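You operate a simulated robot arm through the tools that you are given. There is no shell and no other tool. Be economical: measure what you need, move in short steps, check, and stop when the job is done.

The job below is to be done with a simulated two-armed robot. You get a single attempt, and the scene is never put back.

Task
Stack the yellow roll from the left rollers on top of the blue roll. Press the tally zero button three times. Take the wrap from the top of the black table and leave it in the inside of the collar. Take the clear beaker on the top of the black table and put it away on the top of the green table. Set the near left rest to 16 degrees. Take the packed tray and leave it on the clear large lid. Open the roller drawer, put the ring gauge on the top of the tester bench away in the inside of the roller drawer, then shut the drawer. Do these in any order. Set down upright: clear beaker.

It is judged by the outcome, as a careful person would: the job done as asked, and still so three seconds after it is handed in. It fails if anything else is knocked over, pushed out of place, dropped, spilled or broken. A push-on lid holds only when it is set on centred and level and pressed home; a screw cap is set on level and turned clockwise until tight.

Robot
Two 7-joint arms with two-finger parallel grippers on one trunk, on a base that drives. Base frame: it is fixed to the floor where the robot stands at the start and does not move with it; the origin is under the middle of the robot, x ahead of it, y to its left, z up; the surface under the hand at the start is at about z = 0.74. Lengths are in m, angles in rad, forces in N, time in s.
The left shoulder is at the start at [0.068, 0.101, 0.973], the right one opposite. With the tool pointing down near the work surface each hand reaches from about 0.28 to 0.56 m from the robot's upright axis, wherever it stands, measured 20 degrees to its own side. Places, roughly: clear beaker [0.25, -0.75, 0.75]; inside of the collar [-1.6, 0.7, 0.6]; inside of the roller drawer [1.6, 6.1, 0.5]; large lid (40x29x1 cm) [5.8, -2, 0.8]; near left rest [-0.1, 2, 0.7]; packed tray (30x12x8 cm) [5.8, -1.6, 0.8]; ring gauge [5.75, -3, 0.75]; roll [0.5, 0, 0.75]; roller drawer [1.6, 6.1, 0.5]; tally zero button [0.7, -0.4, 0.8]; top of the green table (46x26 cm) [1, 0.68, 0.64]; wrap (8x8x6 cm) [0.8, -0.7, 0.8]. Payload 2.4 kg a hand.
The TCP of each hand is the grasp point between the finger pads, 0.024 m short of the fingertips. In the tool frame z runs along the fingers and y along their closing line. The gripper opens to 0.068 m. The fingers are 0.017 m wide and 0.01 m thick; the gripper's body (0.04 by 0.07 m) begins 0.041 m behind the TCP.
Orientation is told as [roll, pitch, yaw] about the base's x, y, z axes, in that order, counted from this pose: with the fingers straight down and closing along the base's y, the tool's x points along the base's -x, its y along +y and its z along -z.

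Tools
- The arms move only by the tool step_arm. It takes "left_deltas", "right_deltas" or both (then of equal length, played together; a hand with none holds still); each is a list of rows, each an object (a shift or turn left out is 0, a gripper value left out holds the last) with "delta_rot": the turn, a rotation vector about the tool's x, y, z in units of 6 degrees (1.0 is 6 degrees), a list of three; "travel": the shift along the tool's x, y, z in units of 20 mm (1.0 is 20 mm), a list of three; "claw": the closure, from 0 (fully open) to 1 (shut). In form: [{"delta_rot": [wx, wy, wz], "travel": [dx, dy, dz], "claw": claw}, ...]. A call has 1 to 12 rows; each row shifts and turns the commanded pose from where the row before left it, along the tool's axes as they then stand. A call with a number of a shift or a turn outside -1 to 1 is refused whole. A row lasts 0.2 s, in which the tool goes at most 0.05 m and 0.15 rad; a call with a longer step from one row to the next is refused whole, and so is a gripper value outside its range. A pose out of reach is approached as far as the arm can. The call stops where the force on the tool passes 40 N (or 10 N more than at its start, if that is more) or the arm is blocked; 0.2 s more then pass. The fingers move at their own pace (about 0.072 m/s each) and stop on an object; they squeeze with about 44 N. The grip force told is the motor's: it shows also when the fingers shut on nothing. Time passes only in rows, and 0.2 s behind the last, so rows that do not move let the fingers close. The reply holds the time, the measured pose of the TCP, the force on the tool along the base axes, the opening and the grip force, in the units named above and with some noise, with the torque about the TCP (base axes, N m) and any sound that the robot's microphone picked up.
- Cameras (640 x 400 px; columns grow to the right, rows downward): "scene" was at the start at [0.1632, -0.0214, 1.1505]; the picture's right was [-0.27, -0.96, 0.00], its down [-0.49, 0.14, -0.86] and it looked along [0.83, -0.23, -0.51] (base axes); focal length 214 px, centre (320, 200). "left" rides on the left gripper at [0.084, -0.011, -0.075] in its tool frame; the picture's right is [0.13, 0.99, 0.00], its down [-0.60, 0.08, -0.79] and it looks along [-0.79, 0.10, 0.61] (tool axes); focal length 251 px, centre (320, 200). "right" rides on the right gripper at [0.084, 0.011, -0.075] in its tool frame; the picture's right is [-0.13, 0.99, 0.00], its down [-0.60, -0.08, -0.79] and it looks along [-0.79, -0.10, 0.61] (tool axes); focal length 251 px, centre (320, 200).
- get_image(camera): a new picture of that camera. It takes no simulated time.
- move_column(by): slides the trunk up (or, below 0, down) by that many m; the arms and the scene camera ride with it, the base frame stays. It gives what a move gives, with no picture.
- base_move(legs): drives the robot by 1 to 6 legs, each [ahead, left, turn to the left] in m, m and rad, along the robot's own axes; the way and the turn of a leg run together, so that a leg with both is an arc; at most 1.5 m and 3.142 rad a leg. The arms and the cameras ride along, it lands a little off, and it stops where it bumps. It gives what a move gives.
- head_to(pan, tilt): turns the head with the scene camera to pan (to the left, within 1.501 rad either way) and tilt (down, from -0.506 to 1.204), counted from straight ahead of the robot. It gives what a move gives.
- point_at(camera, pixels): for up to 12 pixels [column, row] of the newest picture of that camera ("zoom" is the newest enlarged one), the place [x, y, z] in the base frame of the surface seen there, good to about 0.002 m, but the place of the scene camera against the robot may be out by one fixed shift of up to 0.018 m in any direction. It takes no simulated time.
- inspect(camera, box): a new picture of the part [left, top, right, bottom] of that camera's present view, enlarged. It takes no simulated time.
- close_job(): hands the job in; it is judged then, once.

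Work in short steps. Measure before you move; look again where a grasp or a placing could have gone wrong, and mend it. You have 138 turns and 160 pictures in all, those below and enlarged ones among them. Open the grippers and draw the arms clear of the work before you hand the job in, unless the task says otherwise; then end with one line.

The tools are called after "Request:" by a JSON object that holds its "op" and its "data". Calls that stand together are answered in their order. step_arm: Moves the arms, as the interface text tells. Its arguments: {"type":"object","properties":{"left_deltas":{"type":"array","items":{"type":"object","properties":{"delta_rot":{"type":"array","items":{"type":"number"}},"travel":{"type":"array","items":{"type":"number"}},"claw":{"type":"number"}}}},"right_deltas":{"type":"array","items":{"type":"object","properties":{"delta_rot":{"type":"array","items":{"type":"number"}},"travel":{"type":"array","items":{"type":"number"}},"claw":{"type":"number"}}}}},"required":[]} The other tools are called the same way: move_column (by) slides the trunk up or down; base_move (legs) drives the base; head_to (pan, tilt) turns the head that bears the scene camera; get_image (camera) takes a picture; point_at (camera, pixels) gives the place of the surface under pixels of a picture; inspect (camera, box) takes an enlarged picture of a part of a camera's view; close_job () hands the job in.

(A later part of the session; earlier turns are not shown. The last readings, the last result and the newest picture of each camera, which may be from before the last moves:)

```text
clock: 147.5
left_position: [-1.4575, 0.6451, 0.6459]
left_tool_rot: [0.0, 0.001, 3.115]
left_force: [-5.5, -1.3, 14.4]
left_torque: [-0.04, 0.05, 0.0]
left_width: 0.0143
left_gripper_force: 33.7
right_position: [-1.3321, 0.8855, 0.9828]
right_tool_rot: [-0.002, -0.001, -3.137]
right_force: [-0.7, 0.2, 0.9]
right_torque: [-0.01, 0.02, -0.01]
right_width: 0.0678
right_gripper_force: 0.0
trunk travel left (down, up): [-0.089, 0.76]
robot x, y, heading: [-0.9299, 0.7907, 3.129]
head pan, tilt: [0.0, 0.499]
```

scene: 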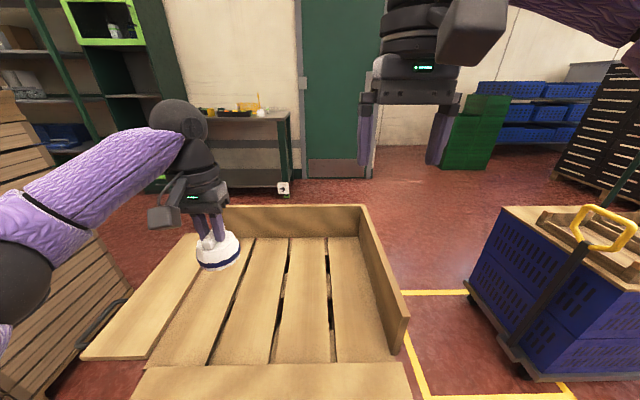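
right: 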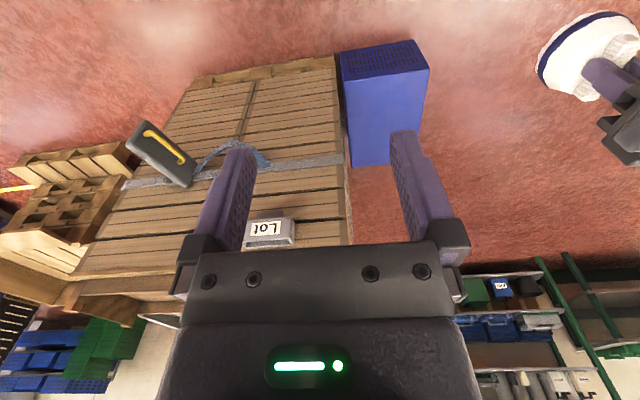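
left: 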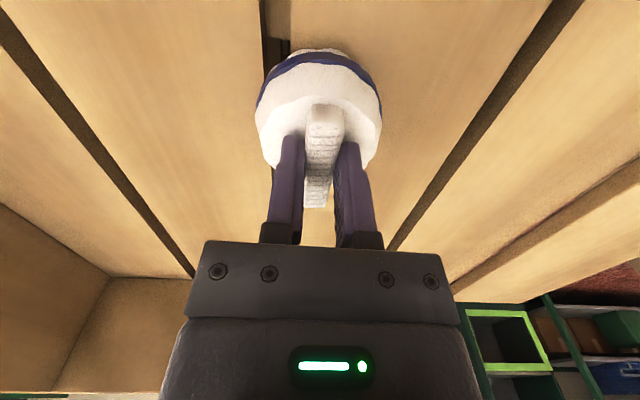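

Contact (14 N). Opening and rising; then backing off and looking.

Request:
{"op": "step_arm", "data": {"left_deltas": [{"claw": 0.4}, {"claw": 0.4}, {"claw": 0.4}, {"travel": [0, 0, -0.4]}, {"travel": [0, 0, -1]}, {"travel": [0, 0, -1], "claw": 0}, {"travel": [0, 0, -1]}, {"travel": [0, 0, -1]}, {"travel": [0, 0, -1]}, {"travel": [0, 0, -1]}, {"travel": [0.5, 0, -1]}, {"travel": [0.5, 0, -1]}]}}

Request:
{"op": "get_image", "data": {"camera": "left"}}

Request:
{"op": "move_column", "data": {"by": 0.1}}

Request:
{"op": "base_move", "data": {"legs": [[-0.7, 0, 0], [0, 0, -1.55]]}}

Request:
{"op": "head_to", "data": {"pan": 0.0, "tilt": 0.45}}

Request:
{"op": "get_image", "data": {"camera": "scene"}}

```text
clock: 150.1
left_position: [-1.4361, 0.6449, 0.8135]
left_tool_rot: [0.0, 0.007, 3.113]
left_force: [0.2, -0.5, 0.6]
left_torque: [0.03, 0.02, 0.0]
left_width: 0.0681
left_gripper_force: 0.0
right_position: [-1.332, 0.8849, 0.9834]
right_tool_rot: [-0.001, 0.004, -3.136]
right_force: [-1.0, 0.3, 0.7]
right_torque: [-0.02, 0.03, 0.01]
right_width: 0.0682
right_gripper_force: 0.1
trunk travel left (down, up): [-0.089, 0.76]
robot x, y, heading: [-0.9318, 0.7877, 3.126]
head pan, tilt: [0.0, 0.499]
```

```text
102 pictures are left
```

left: 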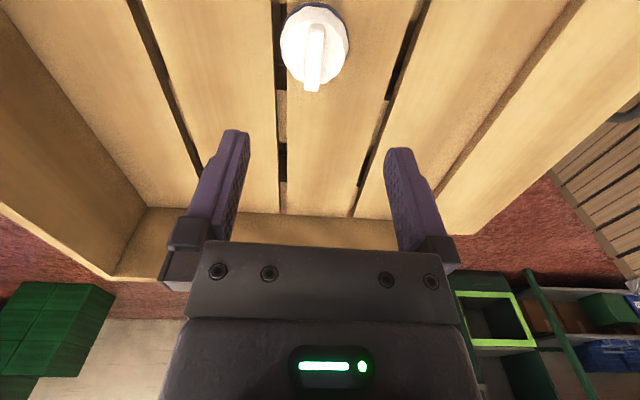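

```text
clock: 151.4
left_position: [-1.4396, 0.6452, 0.9122]
left_tool_rot: [0.001, 0.007, 3.115]
left_force: [0.3, 1.0, 0.9]
left_torque: [0.01, -0.04, 0.01]
left_width: 0.0679
left_gripper_force: 0.1
right_position: [-1.333, 0.884, 1.0816]
right_tool_rot: [-0.003, 0.001, -3.136]
right_force: [-0.1, 1.1, -0.4]
right_torque: [-0.03, -0.02, -0.04]
right_width: 0.0679
right_gripper_force: 0.1
trunk travel left (down, up): [-0.189, 0.66]
robot x, y, heading: [-0.9311, 0.789, 3.126]
head pan, tilt: [0.0, 0.499]
```

```text
clock: 159.1
left_position: [-0.36, 1.2849, 0.9132]
left_tool_rot: [0.0, 0.006, 1.512]
left_force: [0.0, -0.2, 0.3]
left_torque: [0.04, -0.03, -0.04]
left_width: 0.068
left_gripper_force: 0.0
right_position: [-0.1231, 1.1692, 1.0823]
right_tool_rot: [-0.002, 0.001, 1.545]
right_force: [0.5, -0.1, -0.4]
right_torque: [0.0, -0.01, -0.04]
right_width: 0.068
right_gripper_force: 0.1
trunk travel left (down, up): [-0.189, 0.66]
robot x, y, heading: [-0.2343, 0.7692, 1.519]
head pan, tilt: [0.0, 0.499]
```

```text
clock: 159.7
left_position: [-0.3591, 1.2845, 0.9131]
left_tool_rot: [-0.001, 0.008, 1.511]
left_force: [0.0, -0.6, 0.2]
left_torque: [-0.02, 0.01, -0.01]
left_width: 0.0681
left_gripper_force: 0.1
right_position: [-0.124, 1.169, 1.0823]
right_tool_rot: [-0.003, 0.002, 1.546]
right_force: [0.8, -0.3, -0.5]
right_torque: [-0.01, 0.01, -0.05]
right_width: 0.0682
right_gripper_force: 0.0
trunk travel left (down, up): [-0.189, 0.66]
robot x, y, heading: [-0.2303, 0.7716, 1.518]
head pan, tilt: [0.0, 0.45]
```

```text
101 pictures are left
```

scene: 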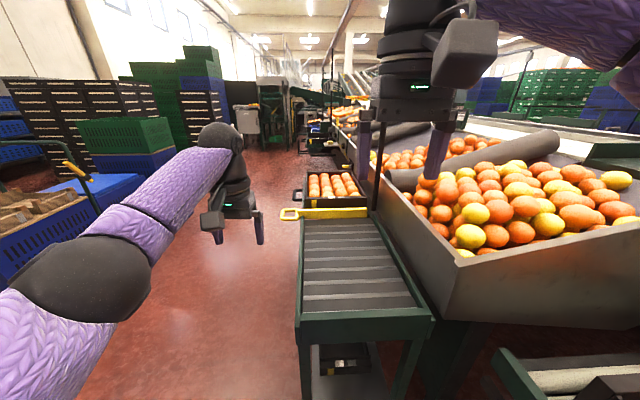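

Wrap is inside the collar. Ahead is the ribbed rest with a yellow lever at (325,213). Zooming.

Request:
{"op": "inspect", "data": {"camera": "scene", "box": [260, 180, 450, 300]}}

Request:
{"op": "point_at", "data": {"camera": "scene", "pixels": [[285, 214], [370, 212], [325, 213], [303, 222], [298, 322], [430, 315], [340, 225], [360, 300], [345, 203], [365, 380], [310, 385]]}}

```text
3.33 times, centred on (355, 240) of scene
```

zoom: 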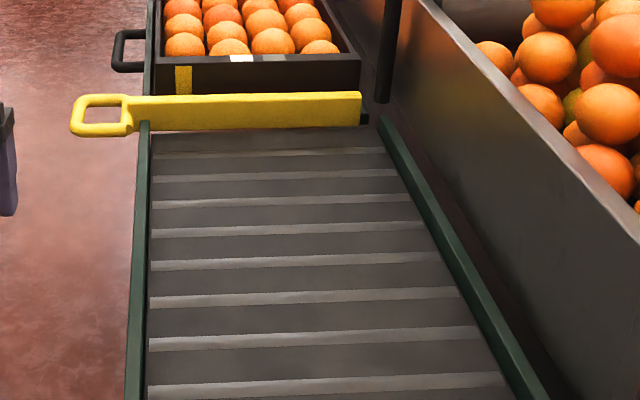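

```text
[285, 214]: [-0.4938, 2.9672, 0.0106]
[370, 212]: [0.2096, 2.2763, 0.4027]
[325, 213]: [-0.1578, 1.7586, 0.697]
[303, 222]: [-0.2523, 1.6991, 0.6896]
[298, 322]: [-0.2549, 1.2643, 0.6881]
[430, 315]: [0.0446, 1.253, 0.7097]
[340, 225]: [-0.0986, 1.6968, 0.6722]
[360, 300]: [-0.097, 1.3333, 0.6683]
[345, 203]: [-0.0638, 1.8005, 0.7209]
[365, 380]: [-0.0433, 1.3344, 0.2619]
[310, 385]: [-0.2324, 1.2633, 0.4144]
```

The gate is a stop; the rest at (-0.1,2,0.7) is likely the tilting tray support beyond, with a black handle at left. Driving left and ahead for a side view.

Request:
{"op": "base_move", "data": {"legs": [[0, 0.5, 0.05], [0.75, 0, 0]]}}

Request:
{"op": "head_to", "data": {"pan": -1.0, "tilt": 0.5}}

Request:
{"op": "get_image", "data": {"camera": "scene"}}

```text
clock: 166.5
left_position: [-0.8953, 2.0549, 0.9131]
left_tool_rot: [-0.002, 0.007, 1.556]
left_force: [0.2, -0.9, -0.6]
left_torque: [0.01, -0.03, 0.04]
left_width: 0.0679
left_gripper_force: 0.0
right_position: [-0.6551, 1.9491, 1.0835]
right_tool_rot: [-0.002, 0.0, 1.587]
right_force: [-1.1, -0.5, -0.6]
right_torque: [-0.03, -0.03, 0.0]
right_width: 0.0679
right_gripper_force: 0.1
trunk travel left (down, up): [-0.189, 0.66]
robot x, y, heading: [-0.7399, 1.5493, 1.568]
head pan, tilt: [0.0, 0.45]
```

```text
clock: 167.8
left_position: [-0.8957, 2.0546, 0.9127]
left_tool_rot: [0.001, 0.008, 1.555]
left_force: [0.0, -0.3, 0.4]
left_torque: [0.0, 0.0, 0.01]
left_width: 0.068
left_gripper_force: 0.1
right_position: [-0.654, 1.9507, 1.083]
right_tool_rot: [-0.002, 0.001, 1.589]
right_force: [0.1, -0.6, 0.0]
right_torque: [0.02, -0.04, -0.01]
right_width: 0.0682
right_gripper_force: 0.1
trunk travel left (down, up): [-0.189, 0.66]
robot x, y, heading: [-0.746, 1.5515, 1.563]
head pan, tilt: [-1.0, 0.499]
```

```text
99 pictures are left
```

scene: 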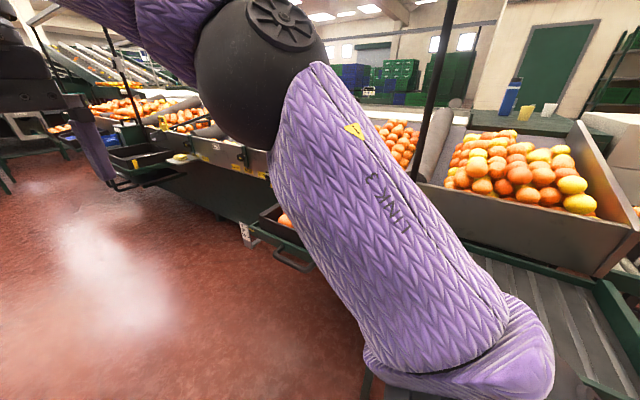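

My arm blocks the view; there's a handle (285,255) and a scale (245,232). Moving ahead and turning to face it.

Request:
{"op": "base_move", "data": {"legs": [[0.4, 0.1, 0], [0, 0, -1.57]]}}

Request:
{"op": "head_to", "data": {"pan": 0.0, "tilt": 0.6}}

Request:
{"op": "get_image", "data": {"camera": "scene"}}

```text
clock: 174.2
left_position: [-0.3391, 2.0984, 0.9138]
left_tool_rot: [0.001, 0.007, -0.019]
left_force: [0.3, -0.1, 0.1]
left_torque: [0.01, 0.0, -0.01]
left_width: 0.0678
left_gripper_force: 0.0
right_position: [-0.4433, 1.8576, 1.0819]
right_tool_rot: [-0.003, 0.001, 0.014]
right_force: [0.8, -0.4, -0.6]
right_torque: [-0.02, -0.02, 0.0]
right_width: 0.068
right_gripper_force: 0.0
trunk travel left (down, up): [-0.189, 0.66]
robot x, y, heading: [-0.8423, 1.9463, -0.007]
head pan, tilt: [-1.0, 0.499]
```

```text
clock: 175.4
left_position: [-0.338, 2.0981, 0.9137]
left_tool_rot: [-0.001, 0.007, -0.02]
left_force: [-0.2, 0.1, 0.7]
left_torque: [0.01, 0.0, -0.02]
left_width: 0.0681
left_gripper_force: 0.1
right_position: [-0.4435, 1.8581, 1.0826]
right_tool_rot: [-0.003, 0.001, 0.014]
right_force: [-0.2, 0.1, 0.0]
right_torque: [0.01, -0.06, 0.03]
right_width: 0.0681
right_gripper_force: 0.1
trunk travel left (down, up): [-0.189, 0.66]
robot x, y, heading: [-0.8444, 1.9514, -0.006]
head pan, tilt: [0.0, 0.6]
```

```text
98 pictures are left
```

scene: 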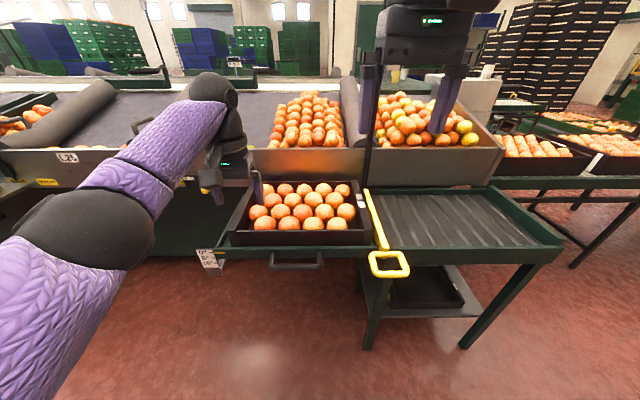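

The rest carries a crate of oranges; handle at (297,262), scale at (208,258). Zooming on the scale and handle.

Request:
{"op": "inspect", "data": {"camera": "scene", "box": [185, 180, 385, 290]}}

Request:
{"op": "inspect", "data": {"camera": "scene", "box": [190, 235, 240, 280]}}

Request:
{"op": "point_at", "data": {"camera": "scene", "pixels": [[272, 264], [320, 264], [297, 268], [210, 252], [232, 245], [240, 225], [358, 243], [232, 238], [296, 246], [300, 190], [206, 268], [360, 205]]}}

Request:
{"op": "get_image", "data": {"camera": "left"}}

```text
3.20 times, centred on (285, 235) of scene
```

zoom: 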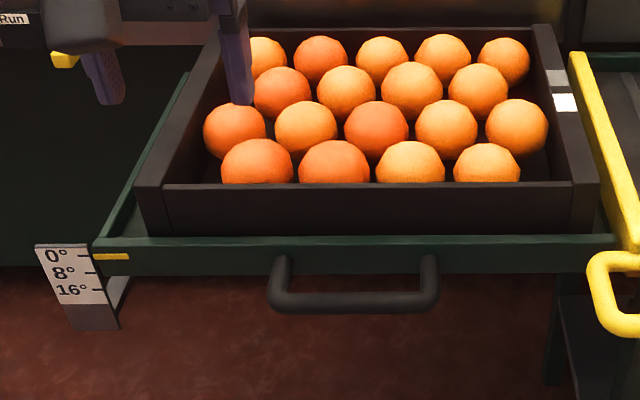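

```text
8.89 times, centred on (215, 258) of scene
```

zoom: 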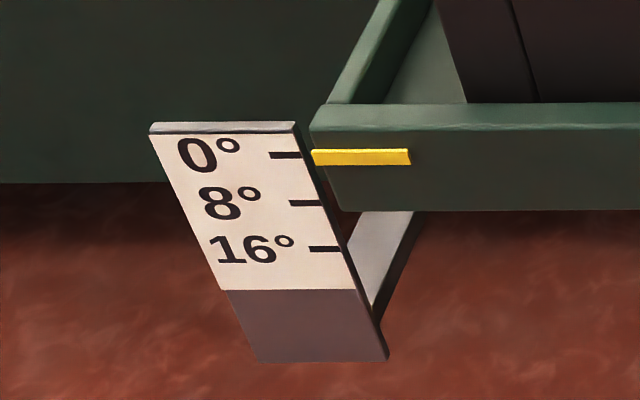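

```text
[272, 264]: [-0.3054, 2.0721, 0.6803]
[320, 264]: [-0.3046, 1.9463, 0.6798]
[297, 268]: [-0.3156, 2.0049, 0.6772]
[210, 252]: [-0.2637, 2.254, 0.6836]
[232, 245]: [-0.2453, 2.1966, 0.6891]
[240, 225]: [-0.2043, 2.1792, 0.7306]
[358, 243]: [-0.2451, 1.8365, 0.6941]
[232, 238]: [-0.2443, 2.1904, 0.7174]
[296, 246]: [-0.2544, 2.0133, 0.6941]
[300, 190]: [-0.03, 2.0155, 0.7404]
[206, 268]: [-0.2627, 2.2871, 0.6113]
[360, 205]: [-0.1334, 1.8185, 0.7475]
```

```text
95 pictures are left
```

left: 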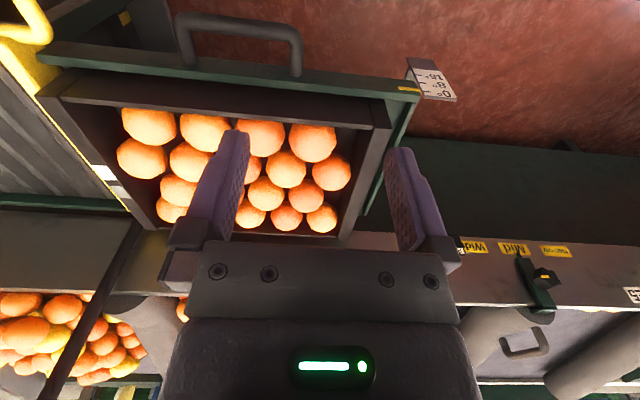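

Scale reads 0° now; marks 0/8/16 go downward, so the near edge must be lowered by its handle. Measuring handle and marks with the left camera.

Request:
{"op": "inspect", "data": {"camera": "left", "box": [160, 0, 480, 120]}}

Request:
{"op": "point_at", "data": {"camera": "left", "pixels": [[183, 20], [235, 25], [297, 40], [235, 17], [235, 34], [185, 50], [296, 65], [240, 75], [415, 90], [435, 85], [235, 92], [380, 95]]}}

```text
2.00 times, centred on (320, 60) of left
```

zoom: 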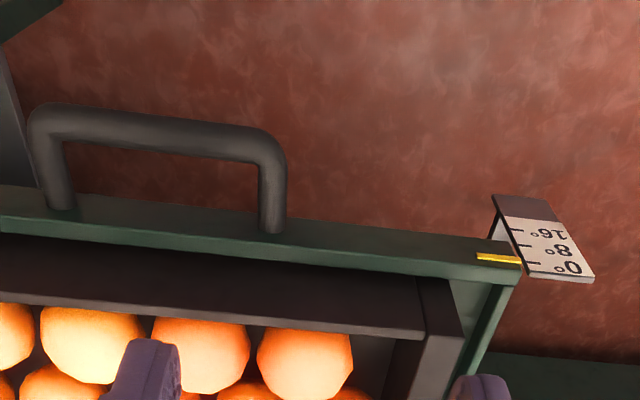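

```text
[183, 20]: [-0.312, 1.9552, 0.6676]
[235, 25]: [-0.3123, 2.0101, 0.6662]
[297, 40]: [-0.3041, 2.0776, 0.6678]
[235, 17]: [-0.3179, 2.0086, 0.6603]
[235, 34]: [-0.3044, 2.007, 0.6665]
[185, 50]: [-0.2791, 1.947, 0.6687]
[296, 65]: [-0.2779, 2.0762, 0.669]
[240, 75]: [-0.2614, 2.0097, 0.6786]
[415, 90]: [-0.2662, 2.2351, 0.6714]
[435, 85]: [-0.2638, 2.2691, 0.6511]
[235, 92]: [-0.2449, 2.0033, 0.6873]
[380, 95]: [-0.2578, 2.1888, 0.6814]
```

Measuring the tick marks and pointer in the zoom.

Request:
{"op": "point_at", "data": {"camera": "zoom", "pixels": [[537, 263], [527, 246], [517, 231], [500, 258], [515, 263], [480, 257], [545, 278], [510, 200]]}}

Request:
{"op": "base_move", "data": {"legs": [[0.1, 0, 0]]}}

```text
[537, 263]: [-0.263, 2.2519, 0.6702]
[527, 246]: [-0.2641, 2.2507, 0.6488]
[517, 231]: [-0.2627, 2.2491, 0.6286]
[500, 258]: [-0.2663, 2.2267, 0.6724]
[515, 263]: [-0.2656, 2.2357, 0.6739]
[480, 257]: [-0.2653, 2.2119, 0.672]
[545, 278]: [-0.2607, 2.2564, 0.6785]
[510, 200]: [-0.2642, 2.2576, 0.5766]
```

```text
clock: 176.6
left_position: [-0.2373, 2.0968, 0.9136]
left_tool_rot: [0.002, 0.007, -0.02]
left_force: [0.4, -0.5, 0.7]
left_torque: [-0.01, -0.04, -0.01]
left_width: 0.0679
left_gripper_force: 0.0
right_position: [-0.3421, 1.857, 1.0828]
right_tool_rot: [-0.003, 0.002, 0.016]
right_force: [0.9, 0.7, -0.2]
right_torque: [-0.02, -0.02, -0.05]
right_width: 0.0678
right_gripper_force: 0.1
trunk travel left (down, up): [-0.189, 0.66]
robot x, y, heading: [-0.7428, 1.9535, -0.014]
head pan, tilt: [0.0, 0.6]
```

Lever arm 0.151 m, pivot at x≈-0.114, so 16° means the pointer drops 0.0416 m and the handle bar (x -0.311, top z 0.668) drops 0.054 m. Bringing the closed left fingers above the bar.

Request:
{"op": "step_arm", "data": {"left_deltas": [{"travel": [0.74, -0.85, 0.4], "delta_rot": [0, 0, -0.19], "claw": 1}, {"travel": [0.74, -0.85, 0.4]}, {"travel": [0.74, -0.85, 0.4]}, {"travel": [0.74, -0.85, 0.4]}, {"travel": [0.74, -0.85, 0.4]}, {"travel": [0, 0, 1]}, {"travel": [0, 0, 1]}, {"travel": [0, 0, 1]}, {"travel": [0, 0, 1]}, {"travel": [0, 0, 1]}, {"travel": [0, 0, 1]}, {"travel": [0, 0, 1]}]}}

Request:
{"op": "get_image", "data": {"camera": "left"}}

```text
clock: 179.2
left_position: [-0.3127, 2.0115, 0.7346]
left_tool_rot: [-0.001, 0.007, 0.0]
left_force: [-1.1, -0.1, 0.8]
left_torque: [-0.02, -0.01, 0.02]
left_width: 0.0
left_gripper_force: 23.7
right_position: [-0.342, 1.8566, 1.0824]
right_tool_rot: [-0.002, 0.002, 0.013]
right_force: [0.2, -0.9, -0.5]
right_torque: [-0.04, -0.03, 0.03]
right_width: 0.0681
right_gripper_force: 0.1
trunk travel left (down, up): [-0.189, 0.66]
robot x, y, heading: [-0.7431, 1.9481, -0.009]
head pan, tilt: [0.0, 0.6]
```

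```text
93 pictures are left
```

left: 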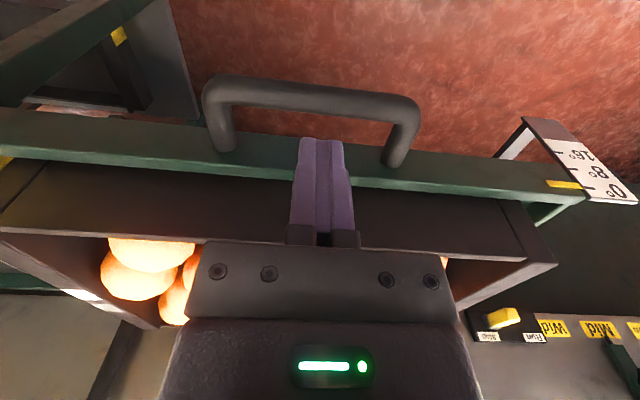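

Descending to touch the bar.

Request:
{"op": "step_arm", "data": {"left_deltas": [{"travel": [-0.08, 0, 1]}, {"travel": [0, 0, 0.9]}, {"travel": [0, 0, 0.3]}, {"travel": [0, 0, 0.3]}]}}

Request:
{"op": "get_image", "data": {"camera": "left"}}

```text
clock: 180.2
left_position: [-0.3118, 2.0127, 0.6838]
left_tool_rot: [0.001, 0.007, 0.001]
left_force: [-1.1, 0.0, 3.1]
left_torque: [0.01, 0.05, -0.02]
left_width: 0.0001
left_gripper_force: 23.7
right_position: [-0.3416, 1.8562, 1.0823]
right_tool_rot: [-0.002, 0.001, 0.015]
right_force: [-0.7, -0.5, 1.2]
right_torque: [0.0, 0.01, 0.01]
right_width: 0.0679
right_gripper_force: 0.1
trunk travel left (down, up): [-0.189, 0.66]
robot x, y, heading: [-0.7466, 1.9485, -0.009]
head pan, tilt: [0.0, 0.6]
```

```text
92 pictures are left
```

left: 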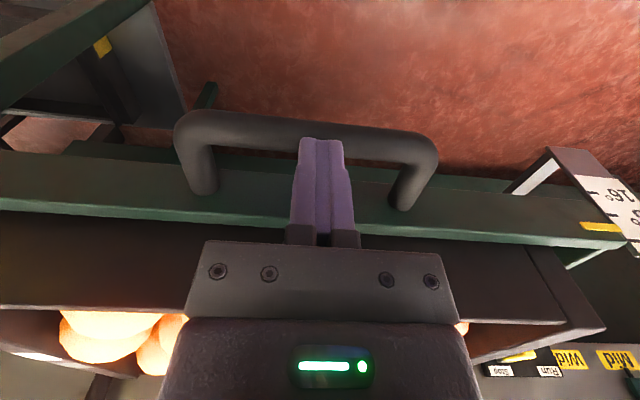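

It moves with ~3 N. Continuing down along the arc to near 14°, then read the pointer.

Request:
{"op": "step_arm", "data": {"left_deltas": [{"travel": [-0.06, 0, 0.45]}, {"travel": [-0.08, 0, 0.45]}, {"travel": [-0.1, 0, 0.45]}, {"travel": [-0.12, 0, 0.45]}, {}]}}

Request:
{"op": "get_image", "data": {"camera": "left"}}

Request:
{"op": "inspect", "data": {"camera": "scene", "box": [220, 265, 300, 320]}}

Request:
{"op": "get_image", "data": {"camera": "scene"}}

```text
clock: 181.4
left_position: [-0.306, 2.0123, 0.647]
left_tool_rot: [0.003, 0.007, 0.002]
left_force: [-7.4, 0.6, 2.1]
left_torque: [0.04, -0.48, 0.15]
left_width: 0.0
left_gripper_force: 23.8
right_position: [-0.3428, 1.8573, 1.0825]
right_tool_rot: [-0.002, 0.001, 0.013]
right_force: [-0.2, -0.6, -0.8]
right_torque: [0.02, -0.02, 0.02]
right_width: 0.0682
right_gripper_force: 0.0
trunk travel left (down, up): [-0.189, 0.66]
robot x, y, heading: [-0.7467, 1.9503, -0.009]
head pan, tilt: [0.0, 0.6]
```

```text
91 pictures are left
```

left: 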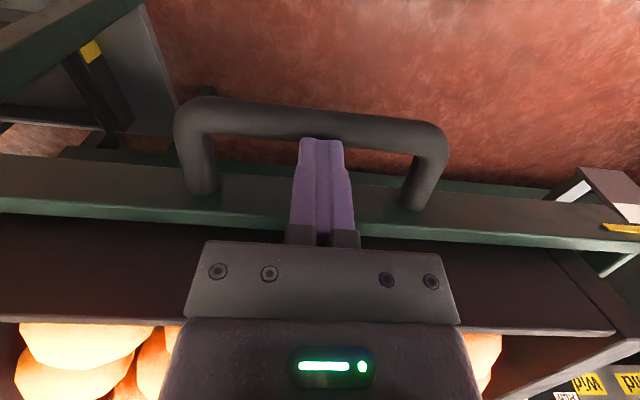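

```text
7.27 times, centred on (260, 292) of scene
```

zoom: 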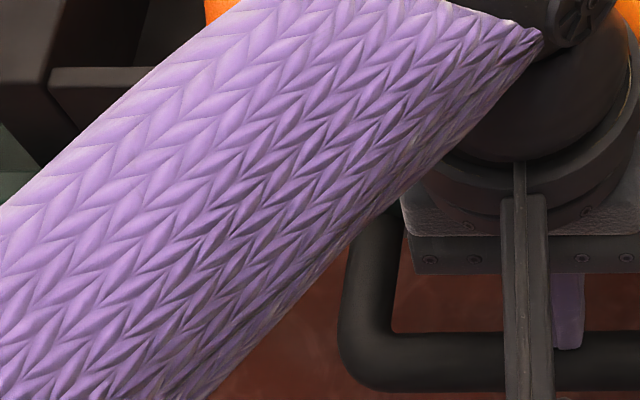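

```text
89 pictures are left
```

scene: 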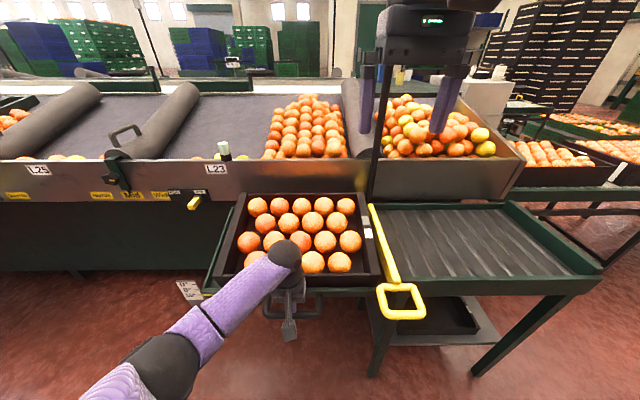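

The force turned to -7 N in x; the tip may have slipped inside the handle. Reading the scale and zooming on the fingertip.

Request:
{"op": "inspect", "data": {"camera": "scene", "box": [165, 265, 245, 315]}}

Request:
{"op": "inspect", "data": {"camera": "left", "box": [240, 70, 400, 250]}}

```text
8.00 times, centred on (205, 290) of scene
```

zoom: 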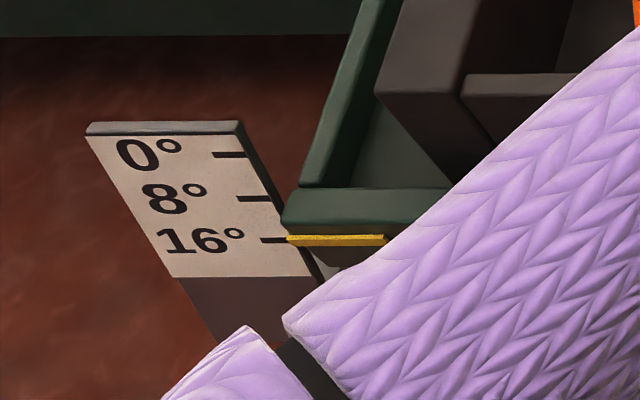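

```text
2.22 times, centred on (320, 160) of left
```

zoom: 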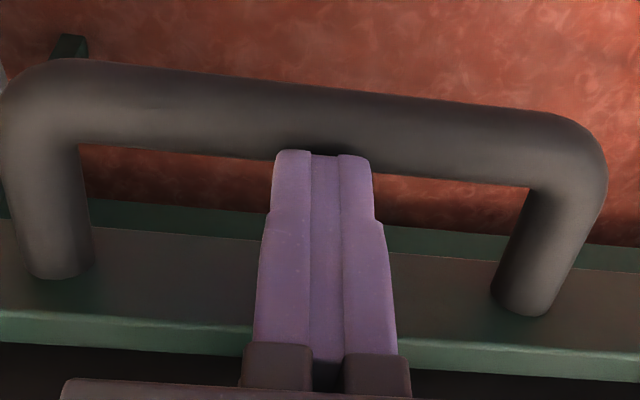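

The pointer already lines up with the 16° tick. Raising the hand straight up and reading again.

Request:
{"op": "step_arm", "data": {"left_deltas": [{"travel": [0.1, 0, -0.2]}, {"travel": [0, 0, -0.5]}, {"travel": [0, 0, -1]}, {"travel": [0, 0, -1]}, {"travel": [0.5, 0, -1]}, {"travel": [0.5, 0, -1]}]}}

Request:
{"op": "inspect", "data": {"camera": "scene", "box": [165, 265, 245, 315]}}

Request:
{"op": "get_image", "data": {"camera": "left"}}

Request:
{"op": "point_at", "data": {"camera": "zoom", "pixels": [[232, 155], [255, 199], [275, 240], [295, 240], [340, 240], [380, 240]]}}

```text
clock: 182.8
left_position: [-0.3249, 2.0132, 0.7436]
left_tool_rot: [0.002, 0.006, 0.001]
left_force: [0.1, -0.2, 0.9]
left_torque: [0.01, -0.05, 0.02]
left_width: 0.0
left_gripper_force: 23.9
right_position: [-0.3433, 1.8578, 1.0824]
right_tool_rot: [-0.002, -0.001, 0.013]
right_force: [-0.4, -0.1, 0.0]
right_torque: [-0.01, -0.01, -0.02]
right_width: 0.0683
right_gripper_force: 0.0
trunk travel left (down, up): [-0.189, 0.66]
robot x, y, heading: [-0.7383, 1.9492, -0.009]
head pan, tilt: [0.0, 0.6]
```

```text
8.00 times, centred on (205, 290) of scene
```

zoom: 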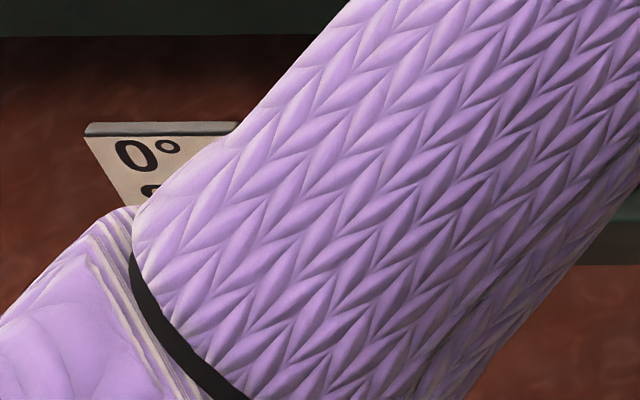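

```text
85 pictures are left
```

left: 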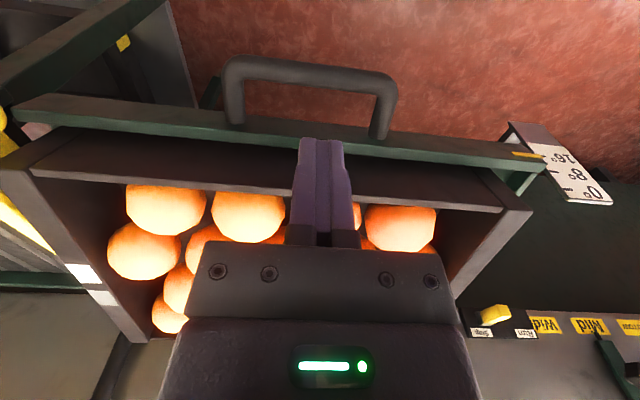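

```text
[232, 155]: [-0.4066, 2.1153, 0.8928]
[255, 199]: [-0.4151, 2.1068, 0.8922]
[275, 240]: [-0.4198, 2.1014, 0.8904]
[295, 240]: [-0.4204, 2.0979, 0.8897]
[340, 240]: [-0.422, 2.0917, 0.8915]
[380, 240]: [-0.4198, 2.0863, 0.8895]
```

It stays tilted. Reading the pointer with the left camera zoom.

Request:
{"op": "inspect", "data": {"camera": "left", "box": [490, 110, 626, 220]}}

```text
3.64 times, centred on (558, 165) of left
```

zoom: 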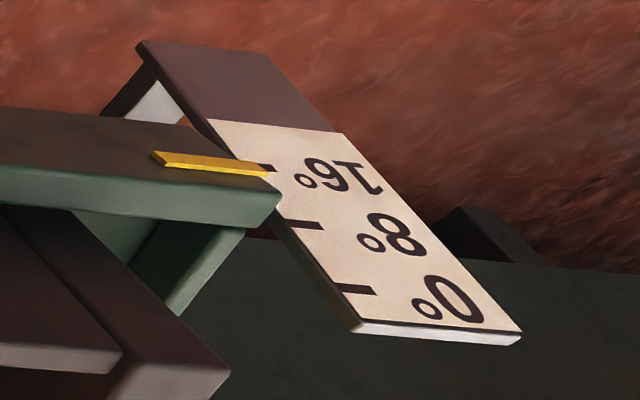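

Request:
{"op": "point_at", "data": {"camera": "zoom", "pixels": [[270, 168], [305, 224], [360, 289], [245, 168], [200, 161], [165, 157], [260, 174], [20, 165]]}}

```text
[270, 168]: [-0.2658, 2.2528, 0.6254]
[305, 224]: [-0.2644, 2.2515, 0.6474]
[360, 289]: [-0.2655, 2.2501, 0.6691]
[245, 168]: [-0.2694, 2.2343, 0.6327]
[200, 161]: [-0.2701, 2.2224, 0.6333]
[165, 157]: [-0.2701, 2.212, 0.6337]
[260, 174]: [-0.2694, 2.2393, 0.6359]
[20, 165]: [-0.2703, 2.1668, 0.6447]
```

Pointer z 0.633 vs 16° tick 0.626, but parallax matters; I'll verify the tilt directly from the slope of the crate rim. Raising the hand clear and viewing.

Request:
{"op": "step_arm", "data": {"left_deltas": [{"travel": [0.8, 0, -1]}, {"travel": [0.8, 0, -1]}, {"travel": [0.8, 0.8, -1]}, {"travel": [0.8, 0.8, -1]}, {"travel": [0, 0.8, -1]}, {"travel": [0, 0.8, -1]}, {"travel": [0, 0.8, -1]}, {"travel": [0, 0.8, -1]}]}}

Request:
{"op": "get_image", "data": {"camera": "scene"}}

Request:
{"op": "get_image", "data": {"camera": "left"}}

```text
clock: 184.6
left_position: [-0.3867, 2.109, 0.9034]
left_tool_rot: [0.0, 0.006, 0.0]
left_force: [-0.9, 0.1, -0.5]
left_torque: [-0.04, 0.01, -0.02]
left_width: 0.0001
left_gripper_force: 24.0
right_position: [-0.3438, 1.8572, 1.0828]
right_tool_rot: [-0.001, -0.002, 0.014]
right_force: [-0.2, -0.5, -1.0]
right_torque: [-0.03, 0.0, -0.01]
right_width: 0.068
right_gripper_force: 0.1
trunk travel left (down, up): [-0.189, 0.66]
robot x, y, heading: [-0.7398, 1.947, -0.012]
head pan, tilt: [0.0, 0.6]
```

```text
83 pictures are left
```

scene: 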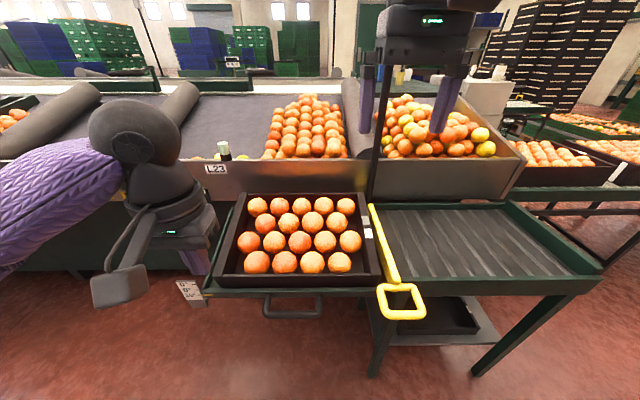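

```text
82 pictures are left
```

left: 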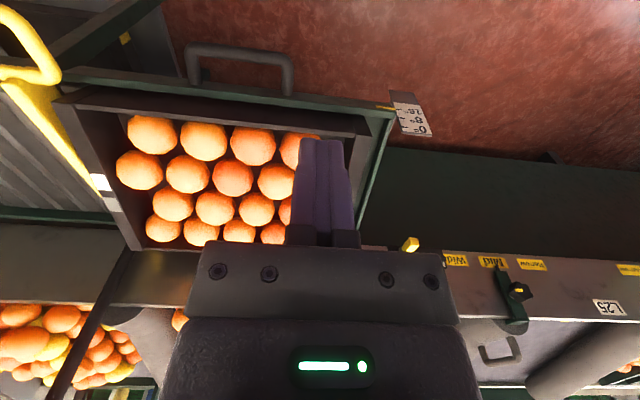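

Sampling crate rim points front and back.

Request:
{"op": "point_at", "data": {"camera": "scene", "pixels": [[240, 279], [330, 278], [260, 194], [340, 194], [227, 250], [235, 215], [208, 284], [222, 240], [210, 292], [360, 284], [375, 270], [363, 210]]}}

Request:
{"op": "inspect", "data": {"camera": "scene", "box": [190, 180, 400, 310]}}

Request:
{"op": "inspect", "data": {"camera": "left", "box": [340, 60, 460, 160]}}

```text
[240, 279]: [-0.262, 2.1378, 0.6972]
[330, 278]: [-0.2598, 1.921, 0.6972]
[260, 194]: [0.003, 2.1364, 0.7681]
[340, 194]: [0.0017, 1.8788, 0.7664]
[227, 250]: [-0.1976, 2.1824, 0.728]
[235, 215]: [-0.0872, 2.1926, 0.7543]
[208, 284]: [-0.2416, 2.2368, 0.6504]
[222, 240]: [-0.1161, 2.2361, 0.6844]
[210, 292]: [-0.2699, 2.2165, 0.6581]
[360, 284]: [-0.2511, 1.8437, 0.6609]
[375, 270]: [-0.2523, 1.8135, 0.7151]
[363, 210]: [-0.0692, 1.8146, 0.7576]
```

```text
3.05 times, centred on (295, 245) of scene
```

zoom: 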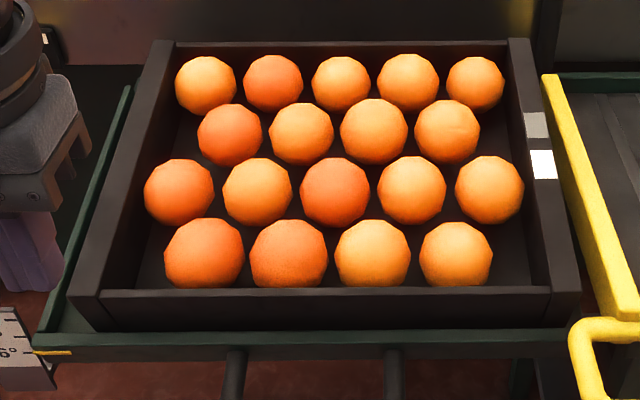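

```text
4.00 times, centred on (400, 110) of left
```

zoom: 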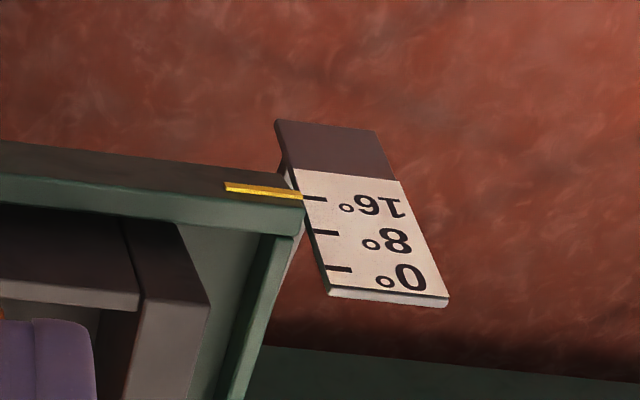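

Refining slope with the zoom: side rims and green tray rim.

Request:
{"op": "point_at", "data": {"camera": "zoom", "pixels": [[88, 300], [110, 230], [130, 165], [150, 100], [163, 55], [562, 290], [555, 230], [540, 120], [522, 55], [60, 310], [85, 220], [115, 130]]}}

```text
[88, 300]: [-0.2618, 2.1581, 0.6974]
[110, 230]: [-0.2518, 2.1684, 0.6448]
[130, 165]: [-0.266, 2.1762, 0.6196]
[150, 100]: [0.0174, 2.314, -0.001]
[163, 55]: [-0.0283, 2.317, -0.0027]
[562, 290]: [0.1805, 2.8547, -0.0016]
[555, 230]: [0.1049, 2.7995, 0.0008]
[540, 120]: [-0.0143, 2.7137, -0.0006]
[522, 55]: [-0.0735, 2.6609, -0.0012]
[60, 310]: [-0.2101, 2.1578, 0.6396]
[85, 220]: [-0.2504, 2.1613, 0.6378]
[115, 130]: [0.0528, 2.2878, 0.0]
```

That used the newer zoom; repeating with scene pixel coordinates and reading the pointer in the left zoom.

Request:
{"op": "point_at", "data": {"camera": "scene", "pixels": [[218.9, 277.8], [226.1, 254.8], [232.7, 233.5], [239.3, 212.2], [243.5, 197.5], [374.3, 274.5], [372, 254.8], [367.1, 218.8], [361.2, 197.5], [213, 270], [217.9, 251.6], [227.8, 222]]}}

Request:
{"op": "point_at", "data": {"camera": "zoom", "pixels": [[316, 198], [328, 232], [341, 268], [290, 194], [260, 190], [235, 187], [200, 210], [100, 200]]}}

```text
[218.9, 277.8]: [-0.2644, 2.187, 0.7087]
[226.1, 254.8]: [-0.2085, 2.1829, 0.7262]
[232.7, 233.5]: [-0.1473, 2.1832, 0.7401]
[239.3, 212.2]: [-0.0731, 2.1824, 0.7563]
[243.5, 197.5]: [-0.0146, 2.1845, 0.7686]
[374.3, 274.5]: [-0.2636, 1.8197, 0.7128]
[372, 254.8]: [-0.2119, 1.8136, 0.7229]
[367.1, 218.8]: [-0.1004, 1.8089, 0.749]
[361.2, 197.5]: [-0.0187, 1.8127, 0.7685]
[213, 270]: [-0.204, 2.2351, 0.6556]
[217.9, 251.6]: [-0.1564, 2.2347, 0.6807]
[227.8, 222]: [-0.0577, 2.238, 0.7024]
```

```text
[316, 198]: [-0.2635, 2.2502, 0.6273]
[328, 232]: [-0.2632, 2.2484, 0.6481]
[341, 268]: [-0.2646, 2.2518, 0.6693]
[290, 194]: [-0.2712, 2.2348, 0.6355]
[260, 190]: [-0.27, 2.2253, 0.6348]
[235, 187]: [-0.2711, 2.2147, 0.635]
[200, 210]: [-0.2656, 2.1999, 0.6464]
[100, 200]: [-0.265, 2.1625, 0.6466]
```

Rim slope gives ≈13.3°, pointer ≈14.4°, so it needs about 2° more. Measuring the bar's present place from the left camera.

Request:
{"op": "inspect", "data": {"camera": "left", "box": [170, 30, 310, 110]}}

Request:
{"op": "point_at", "data": {"camera": "left", "pixels": [[240, 47], [240, 52], [240, 57], [240, 61], [255, 54], [225, 52]]}}

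```text
4.57 times, centred on (240, 70) of left
```

zoom: 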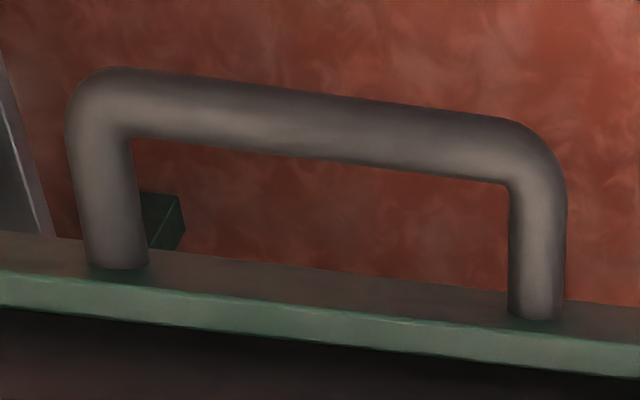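

```text
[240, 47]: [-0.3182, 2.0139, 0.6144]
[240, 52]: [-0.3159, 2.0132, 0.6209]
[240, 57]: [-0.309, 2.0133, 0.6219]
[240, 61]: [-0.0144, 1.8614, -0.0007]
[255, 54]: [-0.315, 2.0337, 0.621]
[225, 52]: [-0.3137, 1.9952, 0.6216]
```

Bar top now z 0.622 (drop 0.046 → ≈13.4°). Target drop 0.0553 → bar top 0.613. Pressing again at x -0.313 to TCP z 0.637.

Request:
{"op": "step_arm", "data": {"left_deltas": [{"travel": [-0.737, -0.96, 0.4], "claw": 1}, {"travel": [-0.737, -0.96, 0.4]}, {"travel": [-0.737, -0.96, 0.5]}, {"travel": [-0.737, -0.96, 0.5]}, {"travel": [-0.737, -0.96, 0.7]}, {"travel": [0, 0, 1]}, {"travel": [0, 0, 1]}, {"travel": [0, 0, 1]}, {"travel": [0, 0, 1]}, {"travel": [0, 0, 1]}, {"travel": [0, 0, 1]}, {"travel": [0, 0, 1]}]}}

Request:
{"op": "step_arm", "data": {"left_deltas": [{"travel": [0, 0, 1]}, {"travel": [0, 0, 1]}, {"travel": [0, 0, 0.9]}, {"travel": [0, 0, 0.4]}, {"travel": [0, 0, 0.3]}, {"travel": [0, 0, 0.2]}, {}]}}

```text
clock: 187.2
left_position: [-0.3167, 2.0122, 0.7114]
left_tool_rot: [-0.001, 0.006, -0.001]
left_force: [-0.4, -0.2, 0.4]
left_torque: [-0.03, -0.01, 0.0]
left_width: 0.0001
left_gripper_force: 23.7
right_position: [-0.3427, 1.8567, 1.0827]
right_tool_rot: [-0.001, 0.002, 0.013]
right_force: [0.4, 0.8, 0.1]
right_torque: [-0.01, -0.01, -0.04]
right_width: 0.068
right_gripper_force: 0.1
trunk travel left (down, up): [-0.189, 0.66]
robot x, y, heading: [-0.7439, 1.9487, -0.012]
head pan, tilt: [0.0, 0.6]
```

```text
clock: 188.8
left_position: [-0.317, 2.0133, 0.6362]
left_tool_rot: [0.002, 0.007, 0.0]
left_force: [0.0, 0.9, 0.2]
left_torque: [0.0, -0.02, -0.02]
left_width: 0.0001
left_gripper_force: 23.4
right_position: [-0.3428, 1.856, 1.0827]
right_tool_rot: [-0.002, 0.0, 0.013]
right_force: [-0.8, -0.2, -0.4]
right_torque: [-0.01, -0.04, 0.0]
right_width: 0.068
right_gripper_force: 0.0
trunk travel left (down, up): [-0.189, 0.66]
robot x, y, heading: [-0.7441, 1.9476, -0.012]
head pan, tilt: [0.0, 0.6]
```

Raising and re-measuring the tilt.

Request:
{"op": "step_arm", "data": {"left_deltas": [{"travel": [0, 0, -0.5]}, {"travel": [0, 0, -1]}, {"travel": [0, 0, -1]}, {"travel": [0.5, 0, -1]}, {"travel": [0.8, 0, -1]}, {"travel": [0.8, 0.8, -1]}, {"travel": [0.8, 0.8, -1]}, {"travel": [0.8, 0.8, -1]}, {"travel": [0, 0.8, -1]}, {"travel": [0, 0.8, -1]}, {"travel": [0, 0.8, -1]}, {"travel": [0, 0, -1]}]}}

Request:
{"op": "get_image", "data": {"camera": "scene"}}

Request:
{"op": "get_image", "data": {"camera": "left"}}

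Request:
{"op": "point_at", "data": {"camera": "scene", "pixels": [[218.9, 278.5], [226.1, 255.5], [232.7, 233.5], [239.3, 212.2], [243, 197.5], [374.3, 276], [372, 254.8], [367.1, 218.8], [361.2, 197.5]]}}

```text
clock: 191.4
left_position: [-0.3896, 2.1077, 0.8665]
left_tool_rot: [0.0, 0.007, -0.001]
left_force: [-0.8, -0.5, -0.2]
left_torque: [0.03, 0.01, 0.02]
left_width: 0.0
left_gripper_force: 24.1
right_position: [-0.3429, 1.8566, 1.0838]
right_tool_rot: [0.0, 0.001, 0.013]
right_force: [0.5, 0.1, -0.3]
right_torque: [0.04, -0.02, 0.01]
right_width: 0.0678
right_gripper_force: 0.1
trunk travel left (down, up): [-0.189, 0.66]
robot x, y, heading: [-0.7426, 1.9494, -0.014]
head pan, tilt: [0.0, 0.6]
```

```text
78 pictures are left
```

scene: 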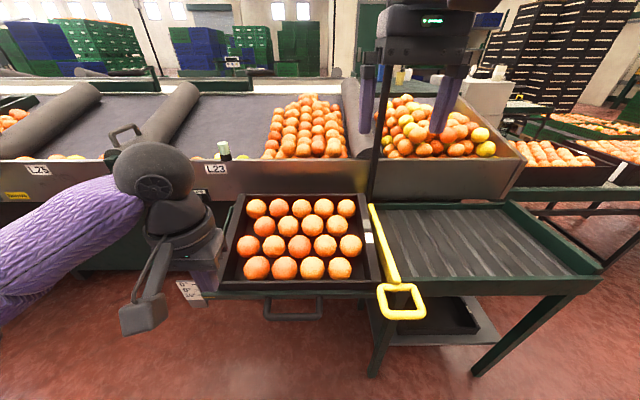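

```text
77 pictures are left
```

left: 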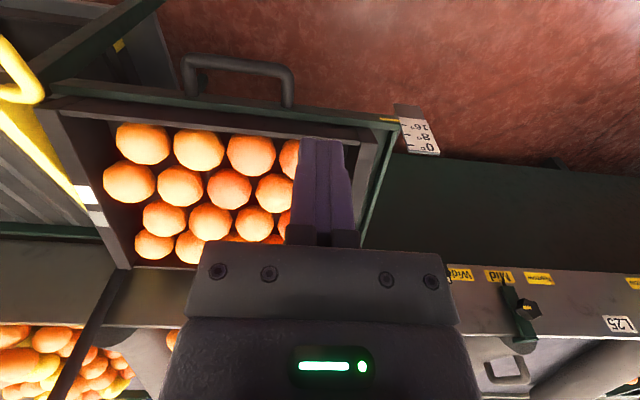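

```text
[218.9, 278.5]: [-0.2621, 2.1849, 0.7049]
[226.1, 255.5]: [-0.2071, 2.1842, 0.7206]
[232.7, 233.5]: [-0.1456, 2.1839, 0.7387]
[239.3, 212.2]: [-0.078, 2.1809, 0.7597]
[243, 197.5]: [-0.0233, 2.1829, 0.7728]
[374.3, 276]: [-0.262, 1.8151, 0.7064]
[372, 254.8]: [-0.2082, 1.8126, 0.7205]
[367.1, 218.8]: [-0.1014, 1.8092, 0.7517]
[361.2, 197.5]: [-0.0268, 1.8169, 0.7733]
```

Rim slope now reads 15.9° on both sides: set. Now driving back and around toward the tester bench at x≈5.8, in stages.

Request:
{"op": "base_move", "data": {"legs": [[0, 0, -1.56], [1.2, 0, 0], [0.55, 0.42, 0], [1.4, 0, 0], [0, 0, 1.57], [1.5, 0, 0]]}}

Request:
{"op": "head_to", "data": {"pan": -0.3, "tilt": 0.35}}

Request:
{"op": "get_image", "data": {"camera": "scene"}}

```text
clock: 221.9
left_position: [1.4916, -1.0704, 0.8668]
left_tool_rot: [0.001, 0.007, 0.002]
left_force: [-0.7, 0.0, 1.0]
left_torque: [-0.02, 0.0, -0.02]
left_width: 0.0002
left_gripper_force: 24.2
right_position: [1.5384, -1.3192, 1.082]
right_tool_rot: [-0.003, 0.0, 0.015]
right_force: [0.2, 0.2, 0.5]
right_torque: [0.0, 0.01, 0.01]
right_width: 0.068
right_gripper_force: 0.0
trunk travel left (down, up): [-0.189, 0.66]
robot x, y, heading: [1.1363, -1.2295, -0.009]
head pan, tilt: [0.0, 0.6]
```

```text
clock: 222.7
left_position: [1.4912, -1.0695, 0.8661]
left_tool_rot: [0.002, 0.008, 0.002]
left_force: [-0.3, -0.4, 1.2]
left_torque: [-0.03, -0.01, 0.01]
left_width: 0.0
left_gripper_force: 23.3
right_position: [1.5387, -1.319, 1.0827]
right_tool_rot: [-0.002, -0.001, 0.014]
right_force: [-0.2, 0.9, 0.1]
right_torque: [-0.02, 0.01, 0.01]
right_width: 0.0678
right_gripper_force: 0.0
trunk travel left (down, up): [-0.189, 0.66]
robot x, y, heading: [1.1371, -1.2316, -0.007]
head pan, tilt: [-0.3, 0.351]
```

```text
76 pictures are left
```

scene: 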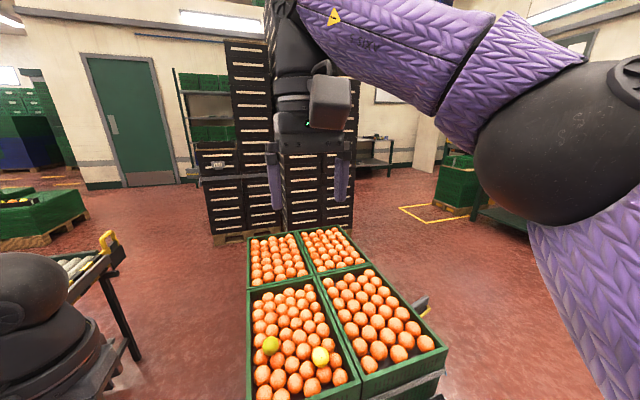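

Measuring gaps around the orange pallet.

Request:
{"op": "point_at", "data": {"camera": "scene", "pixels": [[247, 385], [248, 290], [110, 255], [135, 355], [240, 235], [350, 225], [445, 345], [420, 290], [385, 255], [480, 300], [470, 205], [180, 300]]}}

Request:
{"op": "head_to", "data": {"pan": -0.95, "tilt": 0.3}}

Request:
{"op": "get_image", "data": {"camera": "scene"}}

```text
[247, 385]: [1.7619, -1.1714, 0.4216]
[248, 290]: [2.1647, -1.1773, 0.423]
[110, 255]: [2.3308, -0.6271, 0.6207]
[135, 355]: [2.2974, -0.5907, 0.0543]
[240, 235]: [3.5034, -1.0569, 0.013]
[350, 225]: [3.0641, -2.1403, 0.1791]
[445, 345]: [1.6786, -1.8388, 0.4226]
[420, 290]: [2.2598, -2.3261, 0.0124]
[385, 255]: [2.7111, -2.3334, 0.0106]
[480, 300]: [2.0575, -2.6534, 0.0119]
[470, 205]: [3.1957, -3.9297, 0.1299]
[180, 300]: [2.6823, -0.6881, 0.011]
```

```text
clock: 223.8
left_position: [1.4911, -1.0696, 0.8673]
left_tool_rot: [0.001, 0.005, 0.002]
left_force: [-0.7, -0.6, 0.1]
left_torque: [-0.02, -0.03, 0.0]
left_width: 0.0
left_gripper_force: 23.7
right_position: [1.5386, -1.3204, 1.0826]
right_tool_rot: [-0.002, -0.001, 0.013]
right_force: [-0.7, 0.7, 0.0]
right_torque: [-0.01, 0.01, 0.01]
right_width: 0.0679
right_gripper_force: 0.0
trunk travel left (down, up): [-0.189, 0.66]
robot x, y, heading: [1.1362, -1.2277, -0.01]
head pan, tilt: [-0.949, 0.3]
```

```text
75 pictures are left
```

scene: 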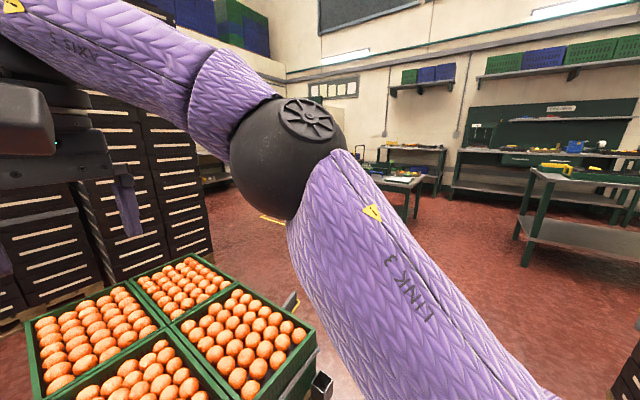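

Going round the pallet's right side: right 1.65 m, then ahead.

Request:
{"op": "base_move", "data": {"legs": [[0, -1.5, 0], [0, -0.17, 0.01], [1.5, 0, 0], [0.6, 0, 0]]}}

Request:
{"op": "head_to", "data": {"pan": 0.0, "tilt": 0.3}}

Request:
{"op": "get_image", "data": {"camera": "scene"}}

```text
clock: 242.3
left_position: [3.6185, -2.6948, 0.8669]
left_tool_rot: [0.001, 0.007, 0.015]
left_force: [-0.7, 0.4, 0.4]
left_torque: [0.0, -0.02, 0.01]
left_width: 0.0003
left_gripper_force: 23.5
right_position: [3.6693, -2.942, 1.0821]
right_tool_rot: [-0.002, 0.0, 0.03]
right_force: [-0.4, 0.0, -0.3]
right_torque: [-0.01, 0.01, 0.0]
right_width: 0.0681
right_gripper_force: 0.1
trunk travel left (down, up): [-0.189, 0.66]
robot x, y, heading: [3.2659, -2.8602, 0.008]
head pan, tilt: [-0.949, 0.3]
```

```text
clock: 243.5
left_position: [3.6194, -2.6942, 0.8664]
left_tool_rot: [-0.002, 0.005, 0.017]
left_force: [0.8, 0.8, -0.2]
left_torque: [0.0, 0.02, 0.0]
left_width: 0.0002
left_gripper_force: 23.7
right_position: [3.6694, -2.9436, 1.0832]
right_tool_rot: [-0.003, -0.001, 0.031]
right_force: [-0.6, -0.1, -0.3]
right_torque: [-0.01, 0.0, 0.03]
right_width: 0.0681
right_gripper_force: 0.2
trunk travel left (down, up): [-0.189, 0.66]
robot x, y, heading: [3.2667, -2.8561, 0.005]
head pan, tilt: [0.0, 0.3]
```

```text
74 pictures are left
```

scene: 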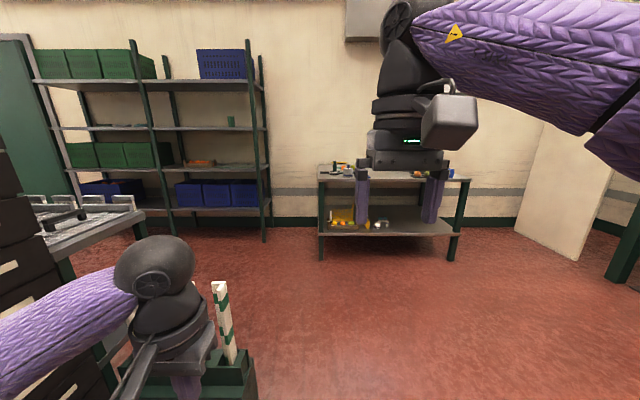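

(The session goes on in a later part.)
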